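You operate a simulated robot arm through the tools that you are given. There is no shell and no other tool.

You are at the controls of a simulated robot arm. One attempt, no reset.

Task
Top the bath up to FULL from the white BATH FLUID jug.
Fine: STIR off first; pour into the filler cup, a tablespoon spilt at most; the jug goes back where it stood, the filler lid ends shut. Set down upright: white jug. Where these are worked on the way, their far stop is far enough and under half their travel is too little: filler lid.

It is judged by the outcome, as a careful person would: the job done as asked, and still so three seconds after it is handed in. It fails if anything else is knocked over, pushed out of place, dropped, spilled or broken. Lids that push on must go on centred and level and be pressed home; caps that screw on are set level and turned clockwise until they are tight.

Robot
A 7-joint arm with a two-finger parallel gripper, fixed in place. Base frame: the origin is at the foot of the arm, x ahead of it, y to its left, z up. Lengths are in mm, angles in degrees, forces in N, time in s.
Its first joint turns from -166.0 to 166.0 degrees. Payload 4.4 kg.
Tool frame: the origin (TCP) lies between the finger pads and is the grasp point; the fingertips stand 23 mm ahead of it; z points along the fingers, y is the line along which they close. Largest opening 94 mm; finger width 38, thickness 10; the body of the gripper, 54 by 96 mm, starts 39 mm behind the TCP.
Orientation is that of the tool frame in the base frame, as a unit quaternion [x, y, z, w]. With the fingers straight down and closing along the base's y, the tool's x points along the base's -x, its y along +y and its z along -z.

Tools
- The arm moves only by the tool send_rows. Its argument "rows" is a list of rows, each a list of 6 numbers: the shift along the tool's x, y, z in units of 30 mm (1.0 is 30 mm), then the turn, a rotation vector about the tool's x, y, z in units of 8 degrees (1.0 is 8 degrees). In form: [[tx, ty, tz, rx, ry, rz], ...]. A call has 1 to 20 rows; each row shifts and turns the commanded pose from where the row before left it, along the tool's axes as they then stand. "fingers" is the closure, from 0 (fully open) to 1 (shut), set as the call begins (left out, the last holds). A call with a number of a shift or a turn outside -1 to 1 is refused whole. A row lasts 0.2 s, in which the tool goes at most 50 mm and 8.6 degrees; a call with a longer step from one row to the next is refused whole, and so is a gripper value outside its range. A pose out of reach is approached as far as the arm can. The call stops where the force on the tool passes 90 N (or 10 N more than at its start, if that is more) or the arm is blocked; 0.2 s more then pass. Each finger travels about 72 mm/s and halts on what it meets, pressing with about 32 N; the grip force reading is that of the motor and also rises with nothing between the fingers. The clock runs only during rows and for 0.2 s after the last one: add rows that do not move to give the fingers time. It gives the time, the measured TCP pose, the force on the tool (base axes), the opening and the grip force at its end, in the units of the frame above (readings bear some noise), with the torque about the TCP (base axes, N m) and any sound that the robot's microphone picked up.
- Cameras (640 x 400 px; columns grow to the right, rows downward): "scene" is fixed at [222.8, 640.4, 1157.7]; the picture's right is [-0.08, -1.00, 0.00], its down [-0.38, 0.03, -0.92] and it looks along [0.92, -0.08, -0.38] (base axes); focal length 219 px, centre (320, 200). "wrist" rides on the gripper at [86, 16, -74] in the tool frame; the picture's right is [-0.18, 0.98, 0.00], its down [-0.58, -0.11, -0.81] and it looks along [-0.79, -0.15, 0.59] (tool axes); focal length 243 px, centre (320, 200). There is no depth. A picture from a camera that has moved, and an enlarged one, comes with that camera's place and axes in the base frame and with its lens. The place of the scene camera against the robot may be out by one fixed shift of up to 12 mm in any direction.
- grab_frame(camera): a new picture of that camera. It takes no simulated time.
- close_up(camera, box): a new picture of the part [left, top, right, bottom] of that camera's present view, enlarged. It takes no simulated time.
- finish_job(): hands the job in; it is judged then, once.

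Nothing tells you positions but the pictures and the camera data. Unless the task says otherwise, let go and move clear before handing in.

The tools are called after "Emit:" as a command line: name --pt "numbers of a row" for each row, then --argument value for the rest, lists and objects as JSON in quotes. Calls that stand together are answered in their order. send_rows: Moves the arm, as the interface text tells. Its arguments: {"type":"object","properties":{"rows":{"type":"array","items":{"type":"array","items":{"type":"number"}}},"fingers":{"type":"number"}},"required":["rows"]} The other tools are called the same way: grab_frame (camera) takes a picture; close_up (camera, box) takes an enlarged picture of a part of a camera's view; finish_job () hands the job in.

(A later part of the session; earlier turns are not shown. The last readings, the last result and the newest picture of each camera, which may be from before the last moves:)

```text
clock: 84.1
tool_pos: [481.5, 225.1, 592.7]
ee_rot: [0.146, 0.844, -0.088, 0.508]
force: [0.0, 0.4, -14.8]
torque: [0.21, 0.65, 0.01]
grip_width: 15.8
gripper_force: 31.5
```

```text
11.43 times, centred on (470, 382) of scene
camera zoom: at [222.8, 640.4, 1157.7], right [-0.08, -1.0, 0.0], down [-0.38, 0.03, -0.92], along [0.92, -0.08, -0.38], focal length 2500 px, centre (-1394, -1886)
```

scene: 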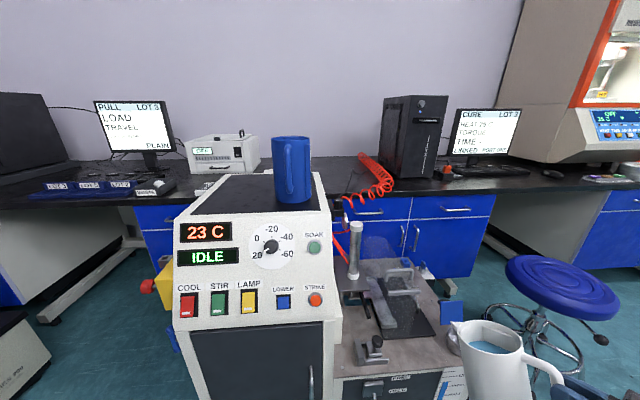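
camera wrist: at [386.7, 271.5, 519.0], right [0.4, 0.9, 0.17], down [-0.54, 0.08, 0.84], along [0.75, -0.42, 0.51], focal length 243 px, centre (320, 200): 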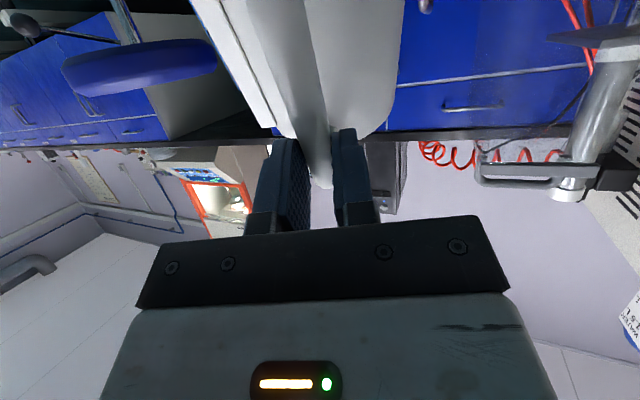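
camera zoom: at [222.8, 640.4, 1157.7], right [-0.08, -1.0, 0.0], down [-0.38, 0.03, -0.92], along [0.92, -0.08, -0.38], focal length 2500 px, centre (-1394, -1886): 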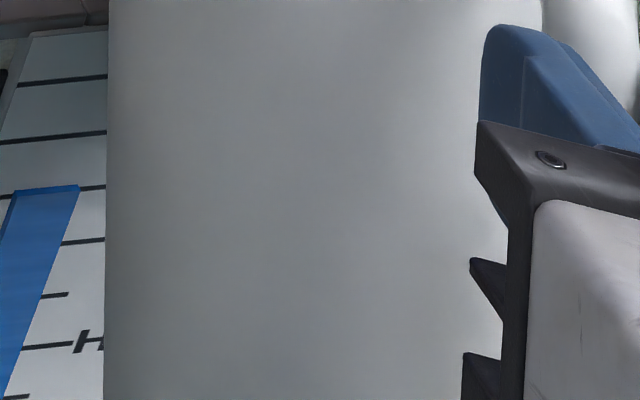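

Flow stops once each tilt step has drained, at roughly 2 px of gauge per degree, so control is very fine. FULL needs about 48 px more, so I'll keep tilting about the spout in 4° blocks.

Emit:
send_rows --pt "-0.1013 0 -0.017 0 0.125 0" --pt "-0.1013 0 -0.017 0 0.125 0" --pt "-0.1013 0 -0.017 0 0.125 0" --pt "-0.1013 0 -0.017 0 0.125 0" --pt "0 0 0 0 0 0" --fingers 1

Emit:
close_up --camera "scene" --box '[440, 315, 500, 355]'

Emit:
close_up --camera "scene" --box '[450, 365, 490, 400]'

```text
clock: 85.3
tool_pos: [485.7, 224.9, 603.9]
ee_rot: [0.149, 0.862, -0.083, 0.478]
force: [-0.2, 0.8, -14.1]
torque: [0.12, 0.56, 0.0]
grip_width: 15.8
gripper_force: 32.4
```

```text
10.00 times, centred on (470, 335) of scene
camera zoom: at [222.8, 640.4, 1157.7], right [-0.08, -1.0, 0.0], down [-0.38, 0.03, -0.92], along [0.92, -0.08, -0.38], focal length 2188 px, centre (-1180, -1150)
```

zoom: 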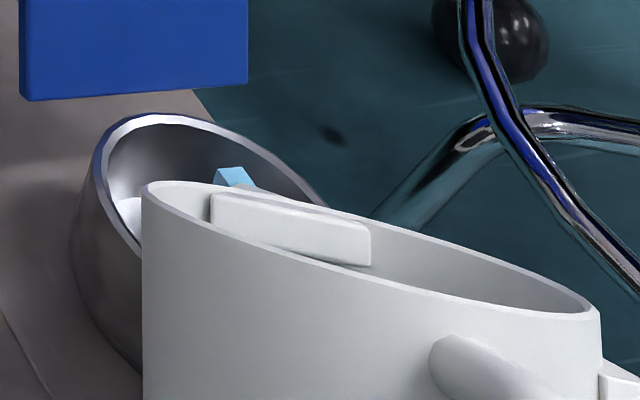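

```text
11.43 times, centred on (470, 382) of scene
camera zoom: at [222.8, 640.4, 1157.7], right [-0.08, -1.0, 0.0], down [-0.38, 0.03, -0.92], along [0.92, -0.08, -0.38], focal length 2500 px, centre (-1394, -1886)
```

zoom: 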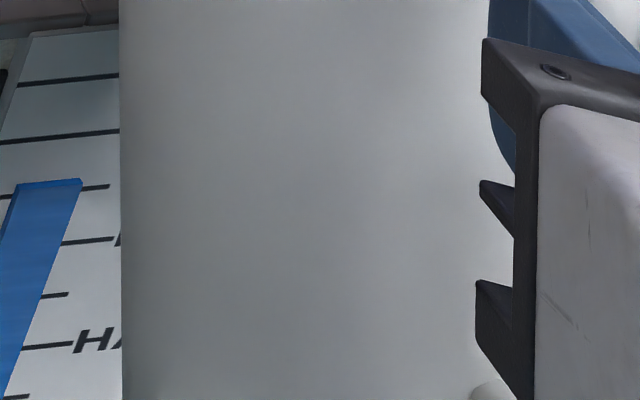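

The stream lands inside the cup and the gauge is rising steadily, now around row 180. I'll continue.

Emit:
send_rows --pt "-0.1013 0 -0.017 0 0.125 0" --pt "-0.1013 0 -0.017 0 0.125 0" --pt "-0.1013 0 -0.017 0 0.125 0" --pt "-0.1013 0 -0.017 0 0.125 0" --pt "-0.1013 0 -0.017 0 0.125 0" --pt "0 0 0 0 0 0" --fingers 1

Emit:
close_up --camera "scene" --box '[440, 315, 500, 355]'

Emit:
close_up --camera "scene" --box '[450, 365, 490, 400]'

```text
clock: 86.7
tool_pos: [492.8, 220.3, 619.2]
ee_rot: [0.153, 0.881, -0.076, 0.441]
force: [-0.8, -0.9, -14.3]
torque: [0.09, 0.41, 0.02]
grip_width: 16.0
gripper_force: 31.3
```

```text
10.00 times, centred on (470, 335) of scene
camera zoom: at [222.8, 640.4, 1157.7], right [-0.08, -1.0, 0.0], down [-0.38, 0.03, -0.92], along [0.92, -0.08, -0.38], focal length 2188 px, centre (-1180, -1150)
```

zoom: 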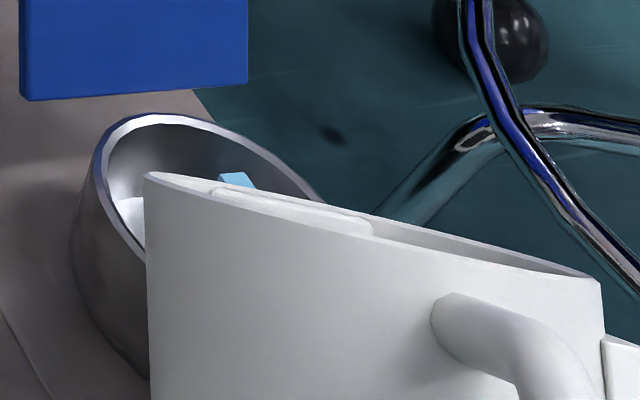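

```text
11.43 times, centred on (470, 382) of scene
camera zoom: at [222.8, 640.4, 1157.7], right [-0.08, -1.0, 0.0], down [-0.38, 0.03, -0.92], along [0.92, -0.08, -0.38], focal length 2500 px, centre (-1394, -1886)
```

zoom: 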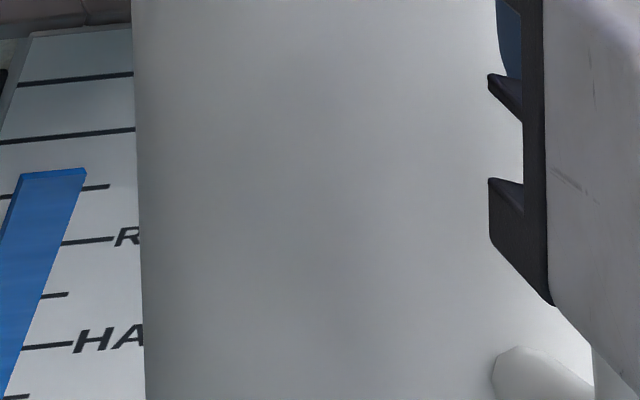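

The gauge is at about row 170 with 34 px to go, and the stream is still well inside the cup. I'll continue tilting.

Emit:
send_rows --pt "-0.1013 0 -0.017 0 0.125 0" --pt "-0.1013 0 -0.017 0 0.125 0" --pt "-0.1013 0 -0.017 0 0.125 0" --pt "-0.1013 0 -0.017 0 0.125 0" --pt "-0.1013 0 -0.017 0 0.125 0" --pt "0 0 0 0 0 0" --fingers 1

Emit:
close_up --camera "scene" --box '[440, 315, 500, 355]'

Emit:
close_up --camera "scene" --box '[450, 365, 490, 400]'

```text
clock: 88.1
tool_pos: [499.2, 219.6, 631.1]
ee_rot: [0.156, 0.9, -0.069, 0.402]
force: [-0.5, 1.0, -14.6]
torque: [0.07, 0.3, -0.01]
grip_width: 15.8
gripper_force: 32.1
```

```text
10.00 times, centred on (470, 335) of scene
camera zoom: at [222.8, 640.4, 1157.7], right [-0.08, -1.0, 0.0], down [-0.38, 0.03, -0.92], along [0.92, -0.08, -0.38], focal length 2188 px, centre (-1180, -1150)
```

zoom: 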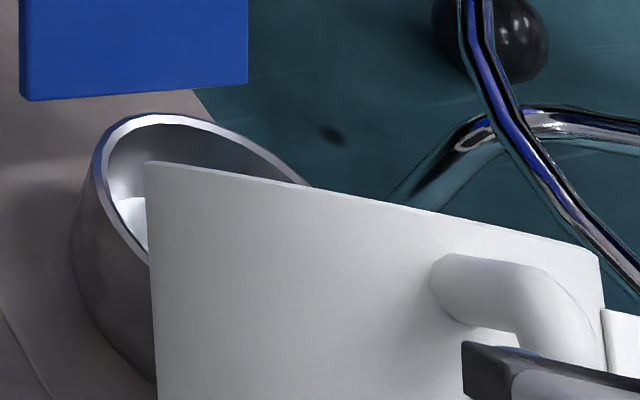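

```text
11.43 times, centred on (470, 382) of scene
camera zoom: at [222.8, 640.4, 1157.7], right [-0.08, -1.0, 0.0], down [-0.38, 0.03, -0.92], along [0.92, -0.08, -0.38], focal length 2500 px, centre (-1394, -1886)
```

zoom: 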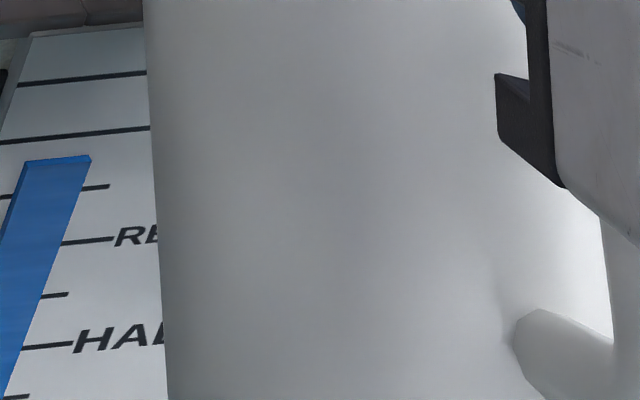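

The gauge is at row 157 and FULL is at about 136. I'll tilt 4° more and let it drain.

Emit:
send_rows --pt "-0.1013 0 -0.017 0 0.125 0" --pt "-0.1013 0 -0.017 0 0.125 0" --pt "-0.1013 0 -0.017 0 0.125 0" --pt "-0.1013 0 -0.017 0 0.125 0" --pt "0 0 0 0 0 0" --pt "0 0 0 0 0 0" --fingers 1

Emit:
close_up --camera "scene" --box '[440, 315, 500, 355]'

Emit:
close_up --camera "scene" --box '[450, 365, 490, 400]'

```text
clock: 89.5
tool_pos: [504.6, 217.9, 641.1]
ee_rot: [0.159, 0.913, -0.065, 0.369]
force: [-0.1, 0.3, -14.6]
torque: [0.05, 0.21, -0.01]
grip_width: 15.8
gripper_force: 32.2
```

```text
10.00 times, centred on (470, 335) of scene
camera zoom: at [222.8, 640.4, 1157.7], right [-0.08, -1.0, 0.0], down [-0.38, 0.03, -0.92], along [0.92, -0.08, -0.38], focal length 2188 px, centre (-1180, -1150)
```

zoom: 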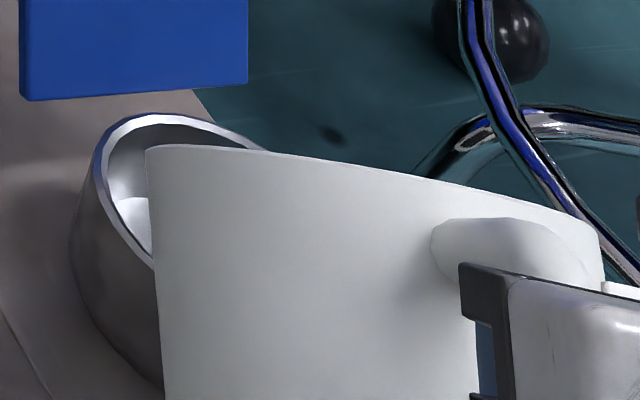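

```text
11.43 times, centred on (470, 382) of scene
camera zoom: at [222.8, 640.4, 1157.7], right [-0.08, -1.0, 0.0], down [-0.38, 0.03, -0.92], along [0.92, -0.08, -0.38], focal length 2500 px, centre (-1394, -1886)
```

zoom: 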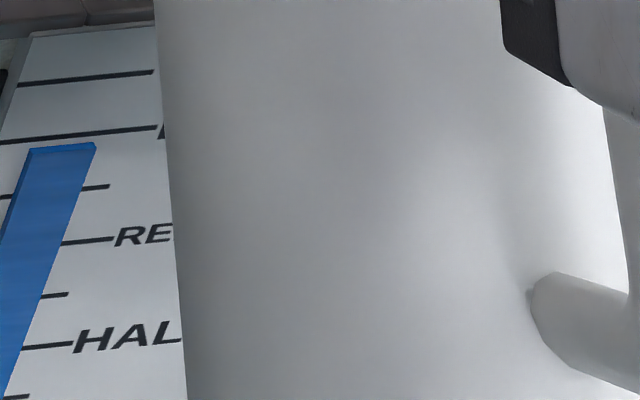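

About 9 px remain to FULL. I'll add 1.5° and let it drain.

Emit:
send_rows --pt "-0.076 0 -0.0128 0 0.094 0" --pt "-0.076 0 -0.0128 0 0.094 0" --pt "0 0 0 0 0 0" --pt "0 0 0 0 0 0" --fingers 1

Emit:
close_up --camera "scene" --box '[450, 370, 475, 395]'

Emit:
close_up --camera "scene" --box '[420, 300, 540, 400]'

```text
clock: 90.5
tool_pos: [507.0, 217.3, 644.3]
ee_rot: [0.159, 0.918, -0.062, 0.358]
force: [-0.2, -0.2, -14.7]
torque: [-0.01, 0.17, 0.0]
grip_width: 15.6
gripper_force: 32.6
```

```text
16.00 times, centred on (462, 382) of scene
camera zoom: at [222.8, 640.4, 1157.7], right [-0.08, -1.0, 0.0], down [-0.38, 0.03, -0.92], along [0.92, -0.08, -0.38], focal length 3500 px, centre (-1960, -2720)
```

zoom: 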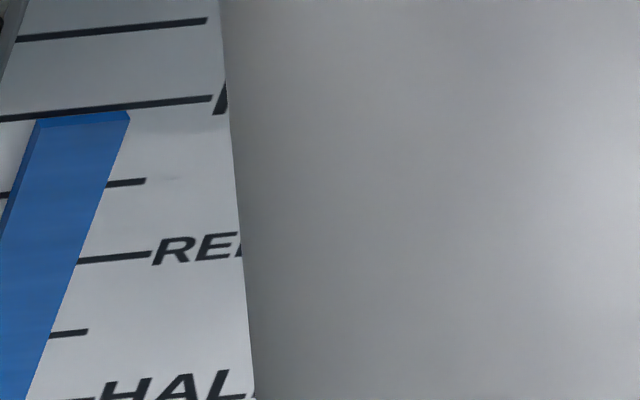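

```text
4.00 times, centred on (480, 350) of scene
camera zoom: at [222.8, 640.4, 1157.7], right [-0.08, -1.0, 0.0], down [-0.38, 0.03, -0.92], along [0.92, -0.08, -0.38], focal length 875 px, centre (-320, -400)
```

zoom: 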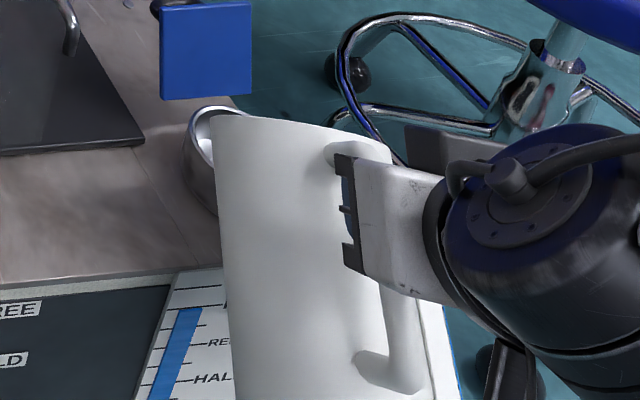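

The gauge is touching the FULL line. I'll wait a moment to see whether any flow remains.

Emit:
send_rows --pt "0 0 0 0 0 0" --pt "0 0 0 0 0 0" --fingers 1

Emit:
close_up --camera "scene" --box '[450, 370, 475, 395]'

```text
clock: 91.1
tool_pos: [508.0, 216.1, 644.7]
ee_rot: [0.16, 0.918, -0.062, 0.358]
force: [-0.1, 0.5, -13.8]
torque: [0.01, 0.11, 0.01]
grip_width: 15.9
gripper_force: 32.4
```

```text
16.00 times, centred on (462, 382) of scene
camera zoom: at [222.8, 640.4, 1157.7], right [-0.08, -1.0, 0.0], down [-0.38, 0.03, -0.92], along [0.92, -0.08, -0.38], focal length 3500 px, centre (-1960, -2720)
```

zoom: 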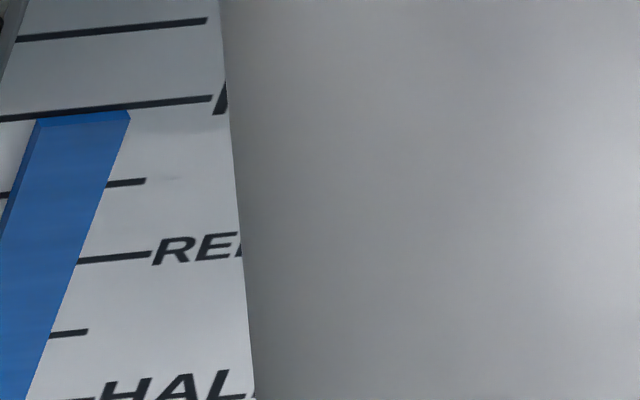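

Flow has stopped with the level right at the lower edge of the FULL tick. I'll add a final 0.6° to bring it onto the line.

Emit:
send_rows --pt "-0.061 0 -0.01 0 0.075 0" --pt "0 0 0 0 0 0" --pt "0 0 0 0 0 0" --fingers 1

Emit:
close_up --camera "scene" --box '[450, 370, 475, 395]'

```text
clock: 91.9
tool_pos: [508.3, 215.5, 645.8]
ee_rot: [0.159, 0.92, -0.061, 0.353]
force: [0.4, -1.1, -14.2]
torque: [-0.02, 0.1, 0.03]
grip_width: 15.8
gripper_force: 32.2
```

```text
16.00 times, centred on (462, 382) of scene
camera zoom: at [222.8, 640.4, 1157.7], right [-0.08, -1.0, 0.0], down [-0.38, 0.03, -0.92], along [0.92, -0.08, -0.38], focal length 3500 px, centre (-1960, -2720)
```

zoom: 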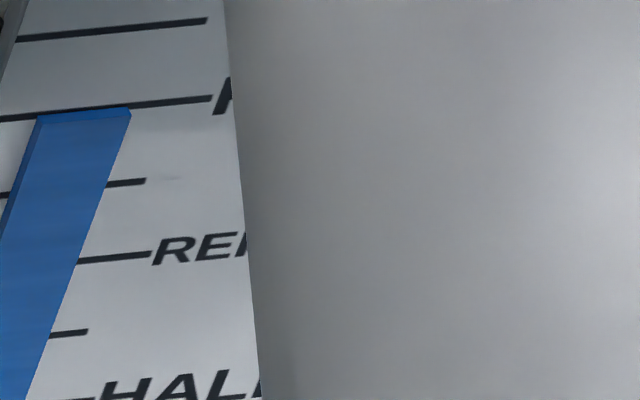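

The level is on the FULL line. I'll tilt the jug back now about the spout, so any last drops fall in the cup.

Emit:
send_rows --pt "0.1013 0 0.017 0 -0.125 0" --pt "0.2026 0 0.034 0 -0.25 0" --pt "0.2026 0 0.034 0 -0.25 0" --pt "0.2026 0 0.034 0 -0.25 0" --pt "0.2026 0 0.034 0 -0.25 0" --pt "0.2026 0 0.034 0 -0.25 0" --pt "0.2026 0 0.034 0 -0.25 0" --pt "0.1013 0 0.017 0 -0.125 0" --fingers 1

Emit:
close_up --camera "scene" --box '[420, 300, 540, 400]'

Emit:
close_up --camera "scene" --box '[450, 370, 475, 395]'

```text
clock: 93.7
tool_pos: [487.4, 224.3, 609.4]
ee_rot: [0.151, 0.87, -0.081, 0.463]
force: [0.1, -0.7, -14.1]
torque: [0.12, 0.5, -0.02]
grip_width: 16.0
gripper_force: 31.8
```

```text
4.00 times, centred on (480, 350) of scene
camera zoom: at [222.8, 640.4, 1157.7], right [-0.08, -1.0, 0.0], down [-0.38, 0.03, -0.92], along [0.92, -0.08, -0.38], focal length 875 px, centre (-320, -400)
```

zoom: 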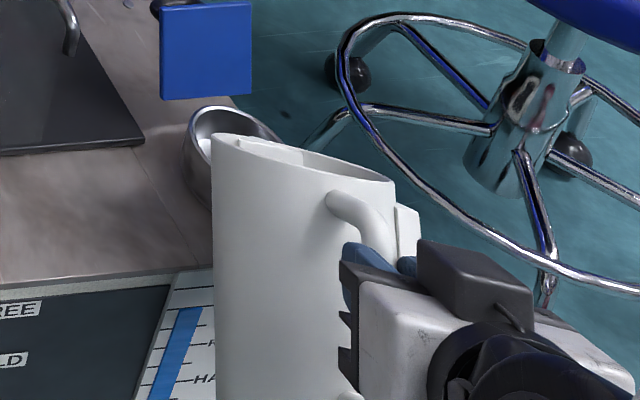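

```text
16.00 times, centred on (462, 382) of scene
camera zoom: at [222.8, 640.4, 1157.7], right [-0.08, -1.0, 0.0], down [-0.38, 0.03, -0.92], along [0.92, -0.08, -0.38], focal length 3500 px, centre (-1960, -2720)
```

zoom: 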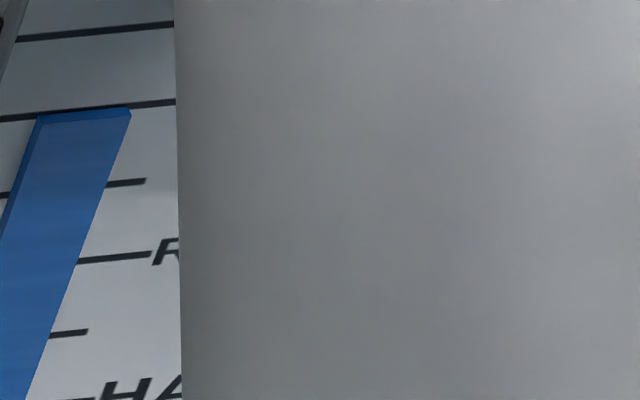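

No drips, and the gauge is steady at FULL. I'll lift the jug clear of the cup first, then tilt it back a bit further.

Emit:
send_rows --pt "-0.2 0 -0.14 0 0 0" --pt "-0.415 0 -0.28 0 0 0" --pt "-0.415 0 -0.28 0 0 0" --pt "-0.415 0 -0.28 0 0 0" --pt "-0.415 0 -0.28 0 -0.125 0" --pt "-0.415 0 -0.28 0 -0.25 0" --pt "-0.3 0 -0.2 0 -0.25 0" --pt "-0.2 0 -0.14 0 -0.25 0" --pt "0 0 0 0 -0.25 0" --pt "0 0 0 0 -0.25 0" --pt "0 0 0 0 -0.25 0" --fingers 1

Emit:
grab_frame --camera "scene"

Emit:
close_up --camera "scene" --box '[410, 280, 530, 400]'

Emit:
close_up --camera "wrist" --box '[180, 0, 400, 230]'

```text
clock: 96.1
tool_pos: [485.0, 224.2, 710.0]
ee_rot: [0.141, 0.812, -0.097, 0.558]
force: [0.1, 0.5, -14.6]
torque: [0.2, 0.81, -0.02]
grip_width: 16.0
gripper_force: 32.4
```

```text
taken
```

scene: 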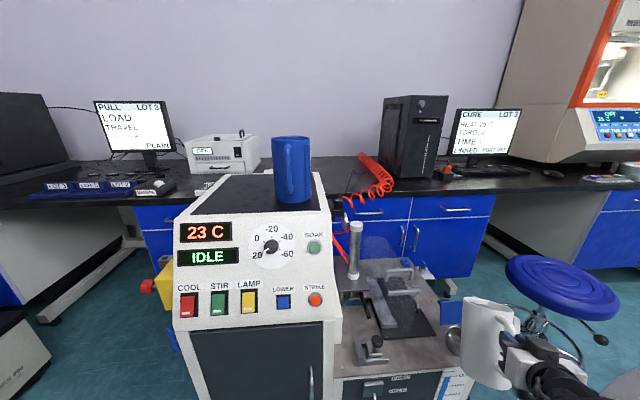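

```text
3.33 times, centred on (470, 340) of scene
camera zoom: at [222.8, 640.4, 1157.7], right [-0.08, -1.0, 0.0], down [-0.38, 0.03, -0.92], along [0.92, -0.08, -0.38], focal length 729 px, centre (-180, -267)
```

zoom: 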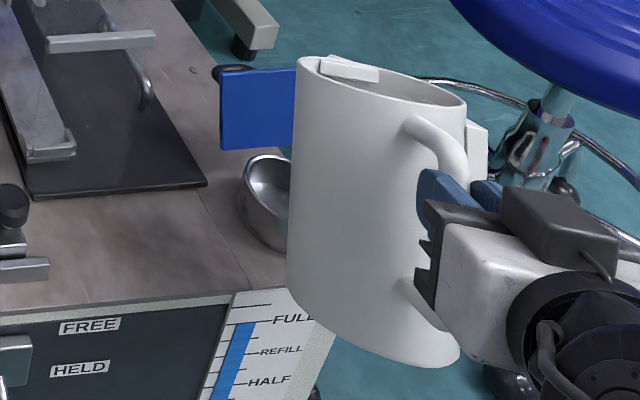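

```text
1.74 times, centred on (290, 115) of wrist
camera zoom: at [395.9, 273.6, 656.1], right [0.39, 0.9, 0.17], down [-0.55, 0.08, 0.83], along [0.74, -0.42, 0.53], focal length 422 px, centre (372, 348)
```

zoom: 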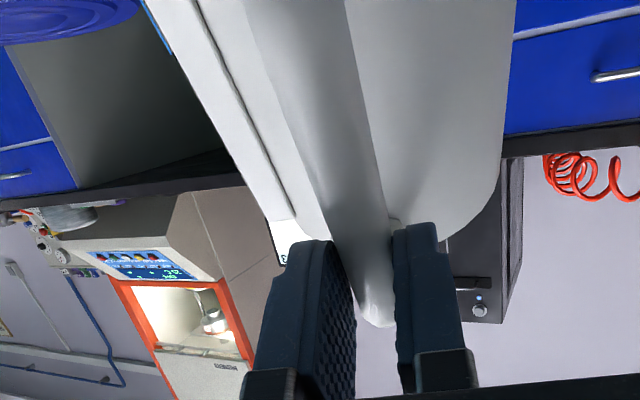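

The cup area looks clean and dry, and the gauge sits at FULL. Next I'll raise the jug straight up to travel height.

Emit:
send_rows --pt "-0.249 0 -0.095 0 0 0" --pt "-0.498 0 -0.19 0 0 0" --pt "-0.747 0 -0.286 0 0 0" --pt "-0.747 0 -0.286 0 0 0" --pt "-0.747 0 -0.286 0 0 0" --pt "-0.747 0 -0.286 0 0 0" --pt "-0.747 0 -0.286 0 0 0" --pt "-0.747 0 -0.286 0 0 0" --pt "-0.498 0 -0.19 0 0 0" --pt "-0.249 0 -0.095 0 0 0" --fingers 1

Emit:
grab_frame --camera "scene"

Emit:
close_up --camera "wrist" --box '[180, 0, 400, 230]'

```text
clock: 98.3
tool_pos: [484.8, 224.7, 901.5]
ee_rot: [0.141, 0.812, -0.097, 0.558]
force: [-0.5, 0.3, -13.9]
torque: [0.24, 0.78, -0.02]
grip_width: 15.7
gripper_force: 32.2
```

```text
taken
```

scene: 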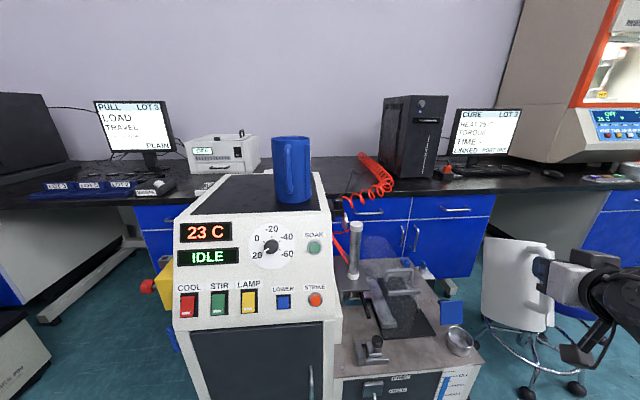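

```text
1.74 times, centred on (290, 115) of wrist
camera zoom: at [395.7, 273.2, 848.3], right [0.39, 0.9, 0.17], down [-0.55, 0.08, 0.83], along [0.74, -0.42, 0.53], focal length 422 px, centre (372, 348)
```

zoom: 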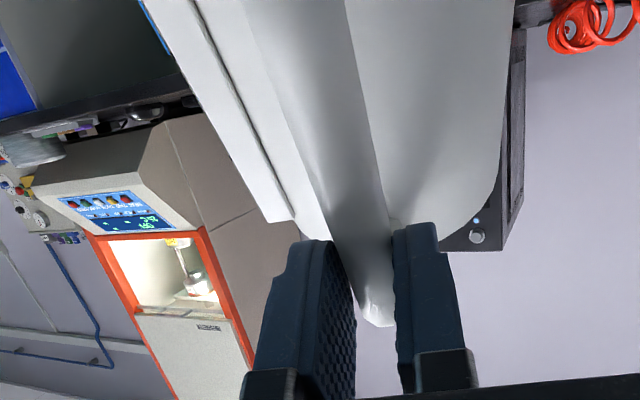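

All steady. I'll continue up to about z=1100 and pitch the jug back another 8° on the way.

Emit:
send_rows --pt "-0.249 0 -0.095 0 0 0" --pt "-0.498 0 -0.19 0 -0.1 0" --pt "-0.747 0 -0.286 0 -0.1 0" --pt "-0.747 0 -0.276 0 -0.1 0" --pt "-0.747 0 -0.266 0 -0.1 0" --pt "-0.747 0 -0.256 0 -0.1 0" --pt "-0.757 0 -0.246 0 -0.1 0" --pt "-0.757 0 -0.236 0 -0.1 0" --pt "-0.757 0 -0.226 0 -0.1 0" --pt "-0.498 0 -0.14 0 -0.1 0" --pt "-0.249 0 -0.07 0 -0.1 0" --fingers 1

Emit:
grab_frame --camera "scene"

Emit:
close_up --camera "wrist" --box '[180, 0, 400, 230]'

```text
clock: 100.7
tool_pos: [481.1, 225.5, 1114.8]
ee_rot: [0.133, 0.771, -0.106, 0.613]
force: [0.7, -0.3, -13.5]
torque: [0.27, 1.01, -0.02]
grip_width: 16.0
gripper_force: 31.8
```

```text
taken
```

scene: 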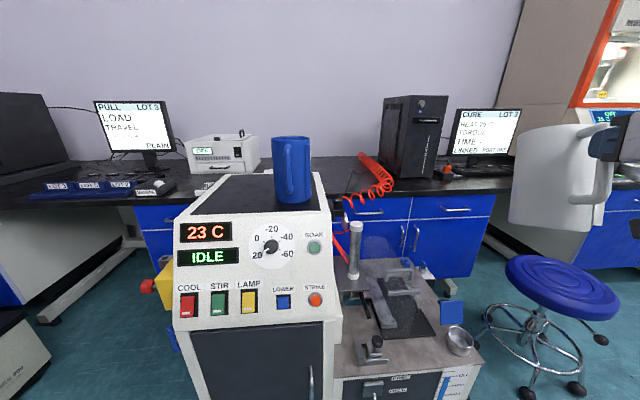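

```text
1.74 times, centred on (290, 115) of wrist
camera zoom: at [400.3, 272.6, 1047.8], right [0.37, 0.91, 0.18], down [-0.65, 0.12, 0.75], along [0.66, -0.39, 0.64], focal length 422 px, centre (372, 348)
```

zoom: 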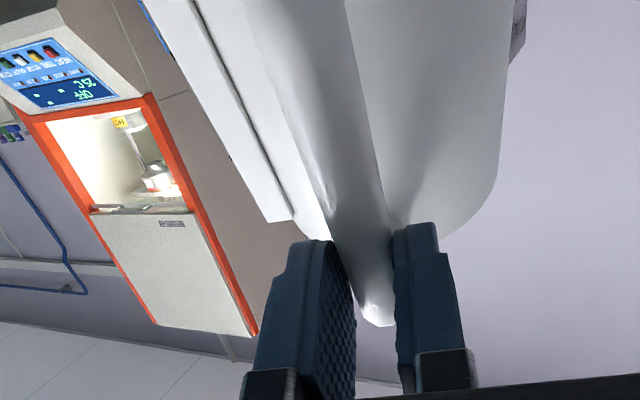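

The hold is firm. Now I'll swing back towards the machine at this height, yawing with the arm.

Emit:
send_rows --pt "0.022 0.225 -0.095 -0.092 0 -0.0212" --pt "0.0425 0.452 -0.185 -0.185 0 -0.0425" --pt "0.066 0.761 -0.288 -0.308 0 -0.071" --pt "0.059 0.774 -0.256 -0.308 0 -0.071" --pt "0.051 0.784 -0.222 -0.308 0 -0.071" --pt "0.043 0.794 -0.188 -0.308 0 -0.071" --pt "0.035 0.801 -0.154 -0.308 0 -0.071" --pt "0.027 0.807 -0.119 -0.308 0 -0.071" --pt "0.019 0.812 -0.085 -0.308 0 -0.071" --pt "0.011 0.815 -0.05 -0.308 0 -0.071" --pt "0.003 0.817 -0.015 -0.308 0 -0.071" --pt "-0.005 0.816 0.021 -0.308 0 -0.071" --pt "-0.013 0.815 0.056 -0.308 0 -0.071" --pt "-0.0125 0.487 0.054 -0.185 0 -0.0425" --pt "-0.0077 0.243 0.0335 -0.092 0 -0.0212" --fingers 1

Emit:
grab_frame --camera "scene"

Emit:
close_up --camera "wrist" --box '[180, 0, 400, 230]'

```text
clock: 103.9
tool_pos: [461.7, 539.2, 1116.4]
ee_rot: [-0.087, 0.778, 0.069, 0.619]
force: [-0.3, 0.8, -15.0]
torque: [-0.21, 1.0, 0.01]
grip_width: 16.2
gripper_force: 31.6
```

```text
taken
```

scene: 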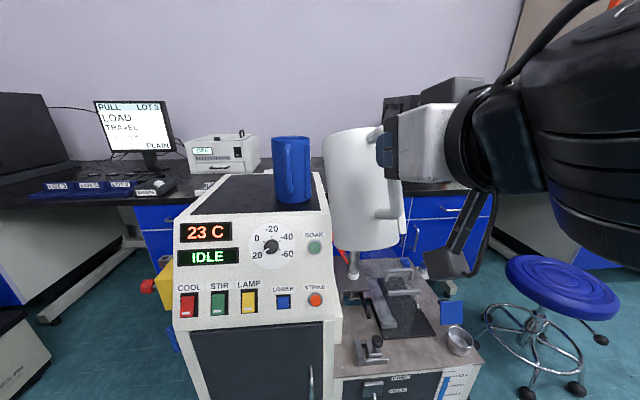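

```text
1.74 times, centred on (290, 115) of wrist
camera zoom: at [367.5, 534.2, 1048.2], right [-0.17, 0.97, 0.18], down [-0.61, -0.25, 0.75], along [0.77, 0.02, 0.64], focal length 422 px, centre (372, 348)
```

zoom: 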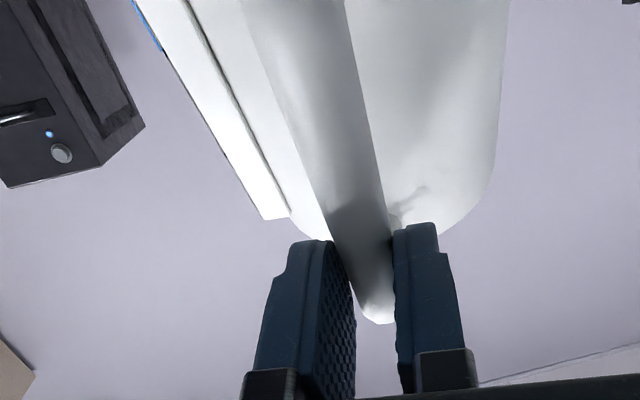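

Steady again. I'll continue the swing to alongside the machine, in the same way as the outbound trip.

Emit:
send_rows --pt "-0.011 0.241 0.035 -0.092 0 -0.0212" --pt "-0.024 0.482 0.077 -0.185 0 -0.0425" --pt "-0.045 0.799 0.149 -0.308 0 -0.071" --pt "-0.053 0.791 0.183 -0.308 0 -0.071" --pt "-0.061 0.782 0.217 -0.308 0 -0.071" --pt "-0.068 0.772 0.25 -0.308 0 -0.071" --pt "-0.076 0.76 0.283 -0.308 0 -0.071" --pt "-0.083 0.746 0.315 -0.308 0 -0.071" --pt "-0.091 0.731 0.347 -0.308 0 -0.071" --pt "-0.098 0.715 0.378 -0.308 0 -0.071" --pt "-0.105 0.697 0.408 -0.308 0 -0.071" --pt "-0.112 0.677 0.437 -0.308 0 -0.071" --pt "-0.118 0.657 0.466 -0.308 0 -0.071" --pt "-0.075 0.381 0.296 -0.185 0 -0.0425" --pt "-0.039 0.186 0.153 -0.092 0 -0.0212" --fingers 1

Emit:
grab_frame --camera "scene"

Emit:
close_up --camera "wrist" --box '[180, 0, 400, 230]'

```text
clock: 107.1
tool_pos: [439.2, 850.7, 1118.5]
ee_rot: [-0.3, 0.723, 0.238, 0.575]
force: [-0.1, 0.8, -14.2]
torque: [-0.61, 0.7, -0.03]
grip_width: 15.6
gripper_force: 31.9
```

```text
taken
```

scene: 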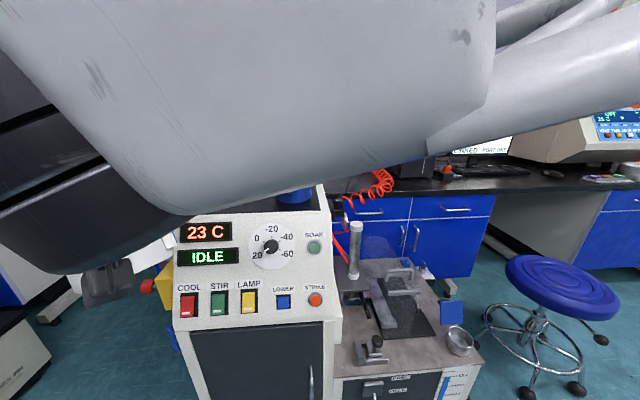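

```text
1.74 times, centred on (290, 115) of wrist
camera zoom: at [362.5, 796.4, 1052.0], right [-0.67, 0.72, 0.18], down [-0.39, -0.54, 0.75], along [0.64, 0.43, 0.64], focal length 422 px, centre (372, 348)
```

zoom: 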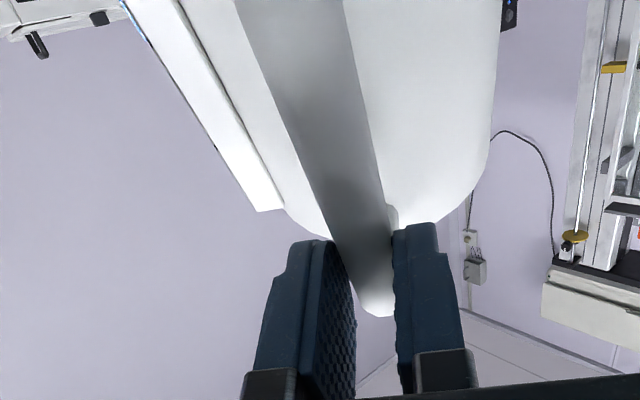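

The jug has crept a few degrees in pitch and yaw in the grip, but it's well held and with less fluid it isn't at risk. I'll now move in over the machine while yawing so that the handle again faces −x.

Emit:
send_rows --pt "-0.04 -0.14 0.145 0.087 0 0.02" --pt "-0.081 -0.277 0.293 0.174 0 0.04" --pt "-0.137 -0.448 0.5 0.2905 0 0.0672" --pt "-0.141 -0.426 0.518 0.2905 0 0.0672" --pt "-0.145 -0.404 0.535 0.2905 0 0.0672" --pt "-0.149 -0.38 0.551 0.2905 0 0.0672" --pt "-0.152 -0.356 0.566 0.2905 0 0.0672" --pt "-0.156 -0.331 0.58 0.2905 0 0.0672" --pt "-0.159 -0.306 0.593 0.2905 0 0.0672" --pt "-0.097 -0.168 0.363 0.174 0 0.04" --pt "-0.049 -0.079 0.183 0.087 0 0.02" --fingers 1

Emit:
grab_frame --camera "scene"

Emit:
close_up --camera "wrist" --box '[180, 0, 400, 230]'

```text
clock: 109.5
tool_pos: [620.0, 855.3, 1124.2]
ee_rot: [-0.163, 0.766, 0.129, 0.608]
force: [-0.7, -0.3, -14.7]
torque: [-0.41, 0.85, -0.02]
grip_width: 15.8
gripper_force: 31.9
```

```text
taken
```

scene: 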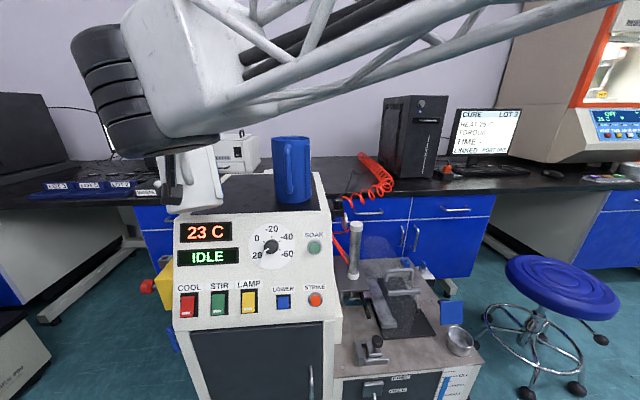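

```text
1.74 times, centred on (290, 115) of wrist
camera zoom: at [529.6, 833.7, 1056.9], right [-0.36, 0.91, 0.18], down [-0.55, -0.36, 0.75], along [0.75, 0.17, 0.64], focal length 422 px, centre (372, 348)
```

zoom: 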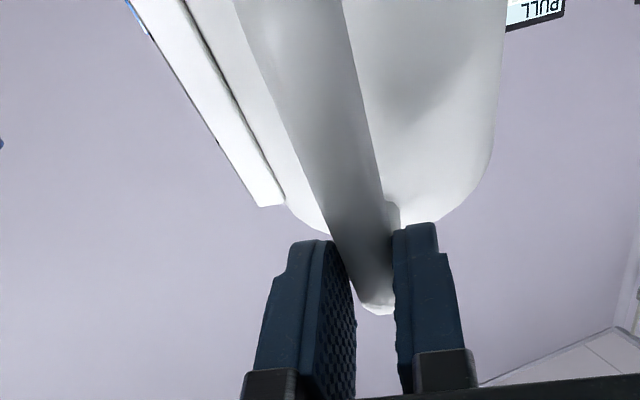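

Still steady. I'll move on over the jug's old spot, finishing the yaw.

Emit:
send_rows --pt "-0.0386 -0.0728 0.189 0.108 0 0.025" --pt "-0.078 -0.14 0.38 0.215 0 0.05" --pt "-0.131 -0.213 0.64 0.359 0 0.083" --pt "-0.133 -0.179 0.65 0.359 0 0.083" --pt "-0.135 -0.145 0.658 0.359 0 0.083" --pt "-0.137 -0.11 0.664 0.359 0 0.083" --pt "-0.138 -0.075 0.669 0.359 0 0.083" --pt "-0.138 -0.039 0.672 0.359 0 0.083" --pt "-0.083 -0.0024 0.404 0.215 0 0.05" --pt "-0.0416 0.005 0.202 0.108 0 0.025" --fingers 1

Emit:
grab_frame --camera "scene"

Emit:
close_up --camera "scene" --box '[180, 100, 320, 220]'

Emit:
close_up --camera "wrist" --box '[180, 0, 400, 230]'

```text
clock: 111.7
tool_pos: [781.3, 865.0, 1118.9]
ee_rot: [-0.007, 0.783, 0.005, 0.622]
force: [0.5, 0.0, -14.2]
torque: [-0.05, 0.94, 0.0]
grip_width: 15.6
gripper_force: 32.2
```

```text
taken
```

scene: 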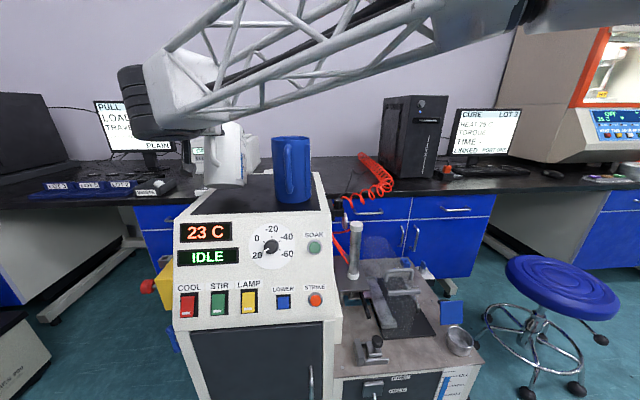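

```text
3.33 times, centred on (250, 160) of scene
camera zoom: at [222.8, 640.4, 1157.7], right [-0.08, -1.0, 0.0], down [-0.38, 0.03, -0.92], along [0.92, -0.08, -0.38], focal length 729 px, centre (553, 333)
```

zoom: 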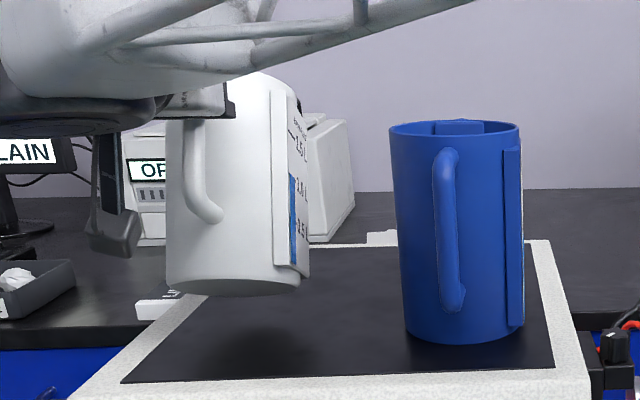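

```text
1.74 times, centred on (290, 115) of wrist
camera zoom: at [688.0, 880.2, 1052.4], right [0.02, 0.98, 0.18], down [-0.65, -0.12, 0.75], along [0.76, -0.13, 0.64], focal length 422 px, centre (372, 348)
```

zoom: 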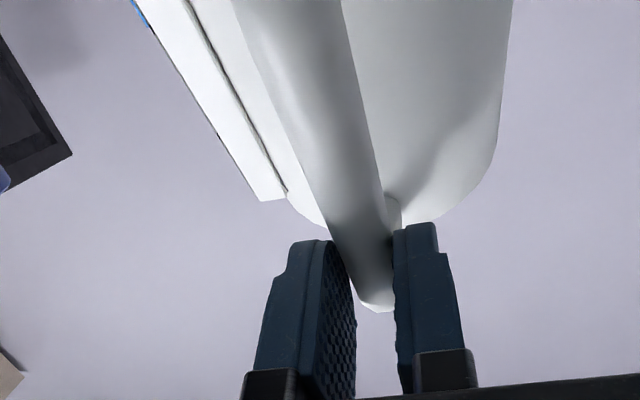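

Everything was reachable. The jug hangs over its old spot with its handle towards me, and its gauge now shows about 1.1 L. I'll lower gently until the base edge touches.

Emit:
send_rows --pt "0.1623 0 0.0376 0 0 0" --pt "0.1623 0 0.0376 0 0 0" --pt "0 0 0 0 0 0" --fingers 1

Emit:
close_up --camera "scene" --box '[190, 120, 290, 210]'

```text
clock: 112.5
tool_pos: [781.7, 865.4, 1109.6]
ee_rot: [-0.007, 0.783, 0.006, 0.622]
force: [0.2, -0.3, -14.6]
torque: [-0.05, 0.92, -0.02]
grip_width: 15.7
gripper_force: 31.6
```

```text
4.44 times, centred on (240, 165) of scene
camera zoom: at [222.8, 640.4, 1157.7], right [-0.08, -1.0, 0.0], down [-0.38, 0.03, -0.92], along [0.92, -0.08, -0.38], focal length 972 px, centre (676, 356)
```

zoom: 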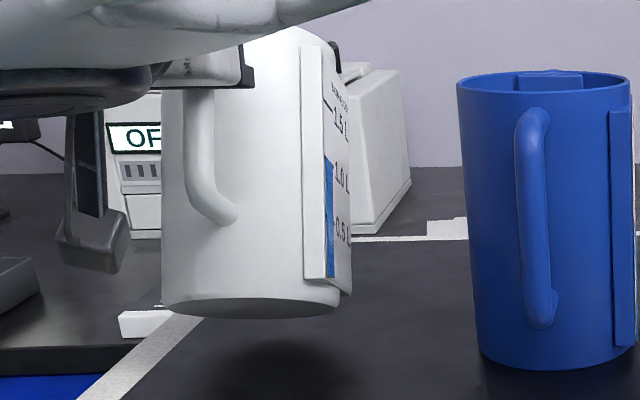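

The picture shows the jug tilted about 25° with its front edge roughly 11 mm above the mat. I'll lower further in small steps, watching the load.

Emit:
send_rows --pt "0.13 0 0.03 0 0 0" --pt "0.13 0 0.03 0 0 0" --pt "0 0 0 0 0 0" --fingers 1

```text
clock: 113.3
tool_pos: [780.2, 866.8, 1101.8]
ee_rot: [-0.008, 0.783, 0.006, 0.622]
force: [-0.2, 0.0, -14.2]
torque: [-0.06, 0.93, 0.0]
grip_width: 15.6
gripper_force: 32.4
```

No contact yet at z≈1101.8. I'll go a few millimetres further.

Emit:
send_rows --pt "0.065 0 0.015 0 0 0" --pt "0.065 0 0.015 0 0 0" --pt "0 0 0 0 0 0" --fingers 1

```text
clock: 114.1
tool_pos: [779.8, 866.6, 1099.6]
ee_rot: [-0.007, 0.782, 0.006, 0.624]
force: [-3.3, -0.2, -1.2]
torque: [-0.03, 0.2, 0.02]
grip_width: 15.5
gripper_force: 31.5
```

The front edge has touched, and the mat now carries nearly all the weight. I'll rotate the jug upright about that base edge, moving the tool back and down while pitching up, in small portions.

Emit:
send_rows --pt "0.105 0 -0.13 0 -0.1875 0" --pt "0.105 0 -0.13 0 -0.1875 0" --pt "0.105 0 -0.13 0 -0.1875 0" --pt "0 0 0 0 0 0" --fingers 1

Emit:
close_up --camera "scene" --box '[190, 120, 290, 210]'

Emit:
close_up --camera "wrist" --box '[180, 0, 400, 230]'

```text
clock: 115.1
tool_pos: [767.0, 865.2, 1093.5]
ee_rot: [-0.006, 0.757, 0.006, 0.654]
force: [-5.5, -1.4, 9.7]
torque: [-0.02, -0.26, -0.02]
grip_width: 15.6
gripper_force: 32.0
```

```text
4.44 times, centred on (240, 165) of scene
camera zoom: at [222.8, 640.4, 1157.7], right [-0.08, -1.0, 0.0], down [-0.38, 0.03, -0.92], along [0.92, -0.08, -0.38], focal length 972 px, centre (676, 356)
```

zoom: 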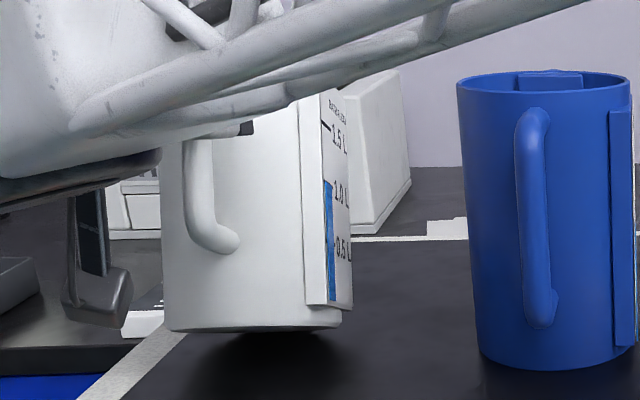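

```text
1.74 times, centred on (290, 115) of wrist
camera zoom: at [679.6, 880.5, 1019.1], right [0.01, 0.98, 0.18], down [-0.71, -0.12, 0.69], along [0.7, -0.14, 0.7], focal length 422 px, centre (372, 348)
```

zoom: 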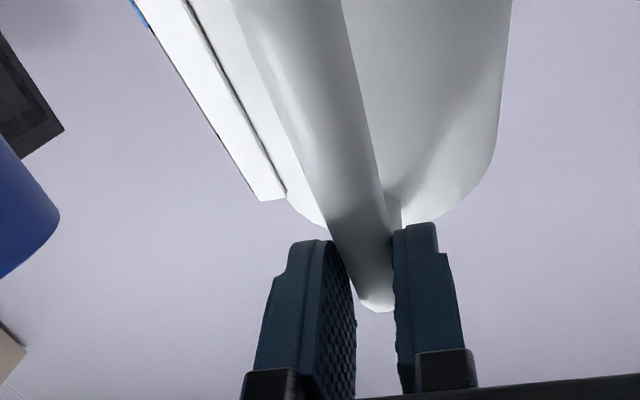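

It's rotating upright nicely about the edge, though I'm pressing down about 10 N too much. I'll correct 2 mm upward and continue.

Emit:
send_rows --pt "0.039 0 -0.14 0 -0.1875 0" --pt "0.105 0 -0.13 0 -0.1875 0" --pt "0.105 0 -0.13 0 -0.1875 0" --pt "0.1 0 -0.13 0 -0.1875 0" --pt "0 0 0 0 0 0" --fingers 1

Emit:
close_up --camera "scene" --box '[190, 120, 290, 210]'

Emit:
close_up --camera "wrist" --box '[180, 0, 400, 230]'

```text
clock: 116.3
tool_pos: [750.9, 864.3, 1082.5]
ee_rot: [-0.006, 0.722, 0.005, 0.692]
force: [-0.5, 0.2, -4.6]
torque: [0.1, 0.21, 0.02]
grip_width: 15.8
gripper_force: 32.2
```

```text
4.44 times, centred on (240, 165) of scene
camera zoom: at [222.8, 640.4, 1157.7], right [-0.08, -1.0, 0.0], down [-0.38, 0.03, -0.92], along [0.92, -0.08, -0.38], focal length 972 px, centre (676, 356)
```

zoom: 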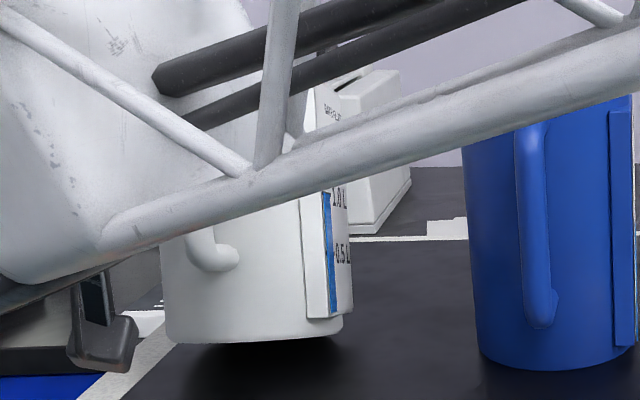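

```text
1.74 times, centred on (290, 115) of wrist
camera zoom: at [671.6, 879.6, 999.4], right [-0.01, 0.98, 0.18], down [-0.78, -0.12, 0.62], along [0.63, -0.14, 0.77], focal length 422 px, centre (372, 348)
```

zoom: 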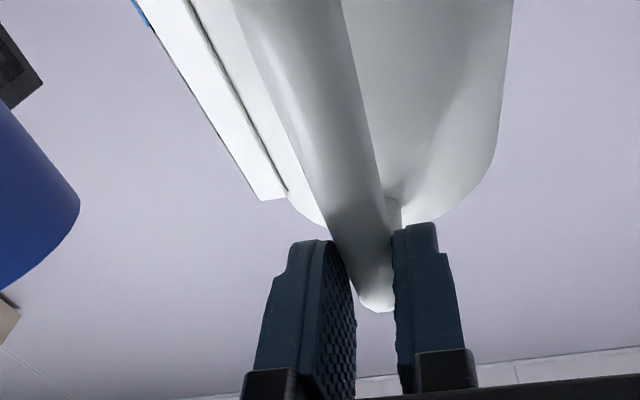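

It's tracking well, with the mat carrying about two thirds of the weight and no slip. I'll continue rotating upright.

Emit:
send_rows --pt "0.105 0 -0.13 0 -0.1875 0" --pt "0.105 0 -0.13 0 -0.1875 0" --pt "0.105 0 -0.13 0 -0.1875 0" --pt "0.105 0 -0.13 0 -0.1875 0" --pt "0 0 0 0 0 0" --fingers 1

Emit:
close_up --camera "scene" --box '[190, 120, 290, 210]'

Emit:
close_up --camera "wrist" --box '[180, 0, 400, 230]'

```text
clock: 117.5
tool_pos: [733.8, 864.6, 1070.9]
ee_rot: [-0.007, 0.685, 0.007, 0.729]
force: [1.2, 0.6, -12.9]
torque: [-0.05, 1.07, 0.03]
grip_width: 15.8
gripper_force: 31.9
```

```text
4.44 times, centred on (240, 165) of scene
camera zoom: at [222.8, 640.4, 1157.7], right [-0.08, -1.0, 0.0], down [-0.38, 0.03, -0.92], along [0.92, -0.08, -0.38], focal length 972 px, centre (676, 356)
```

zoom: 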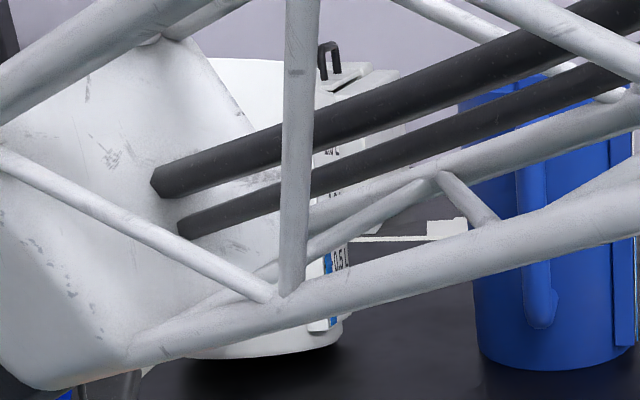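

```text
1.74 times, centred on (290, 115) of wrist
camera zoom: at [664.6, 879.7, 979.9], right [-0.03, 0.98, 0.18], down [-0.84, -0.12, 0.53], along [0.55, -0.14, 0.83], focal length 422 px, centre (372, 348)
```

zoom: 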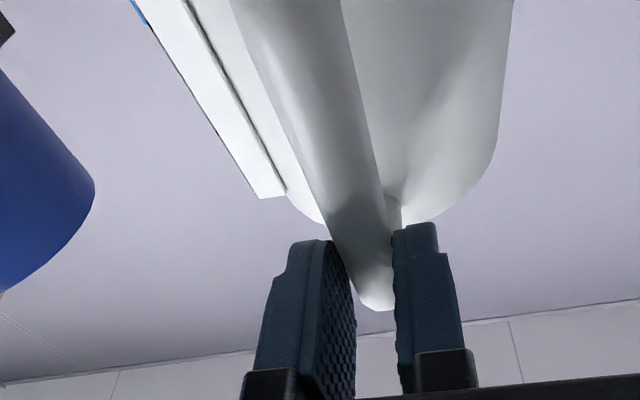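

The jug is nearly suspended again, so I'll lower it a bit while finishing the last degrees of rotation.

Emit:
send_rows --pt "0.188 0 -0.135 0 -0.1875 0" --pt "0.115 0 -0.13 0 -0.1875 0" --pt "0.115 0 -0.13 0 -0.1875 0" --pt "0 0 0 0 0 0" --fingers 1

Emit:
close_up --camera "scene" --box '[190, 120, 290, 210]'

Emit:
close_up --camera "wrist" --box '[180, 0, 400, 230]'

```text
clock: 118.5
tool_pos: [723.3, 865.0, 1060.2]
ee_rot: [-0.005, 0.655, 0.007, 0.755]
force: [-6.9, -0.6, 8.9]
torque: [0.01, -0.97, 0.01]
grip_width: 15.7
gripper_force: 31.6
```

```text
4.44 times, centred on (240, 165) of scene
camera zoom: at [222.8, 640.4, 1157.7], right [-0.08, -1.0, 0.0], down [-0.38, 0.03, -0.92], along [0.92, -0.08, -0.38], focal length 972 px, centre (676, 356)
```

zoom: 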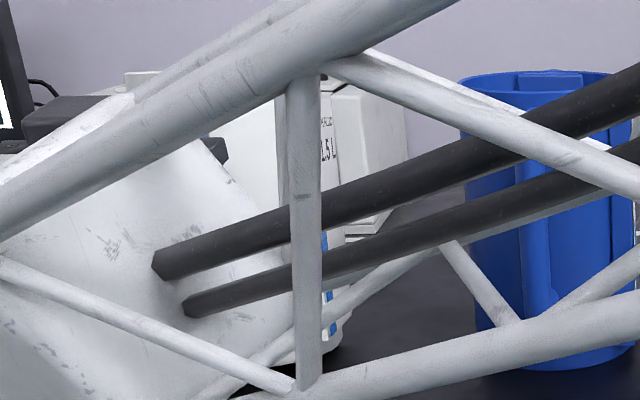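

```text
1.74 times, centred on (290, 115) of wrist
camera zoom: at [661.5, 880.4, 964.1], right [-0.04, 0.98, 0.18], down [-0.88, -0.13, 0.46], along [0.48, -0.14, 0.87], focal length 422 px, centre (372, 348)
```

zoom: 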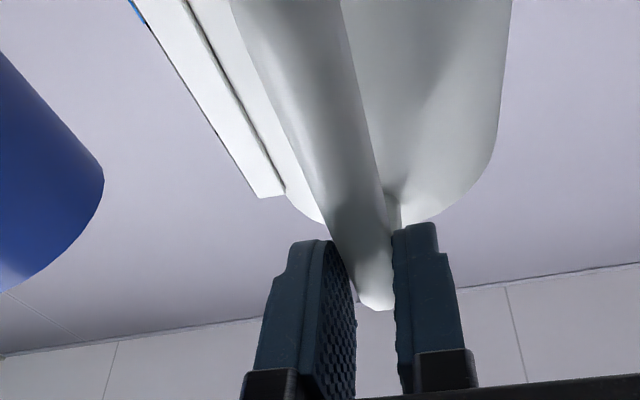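

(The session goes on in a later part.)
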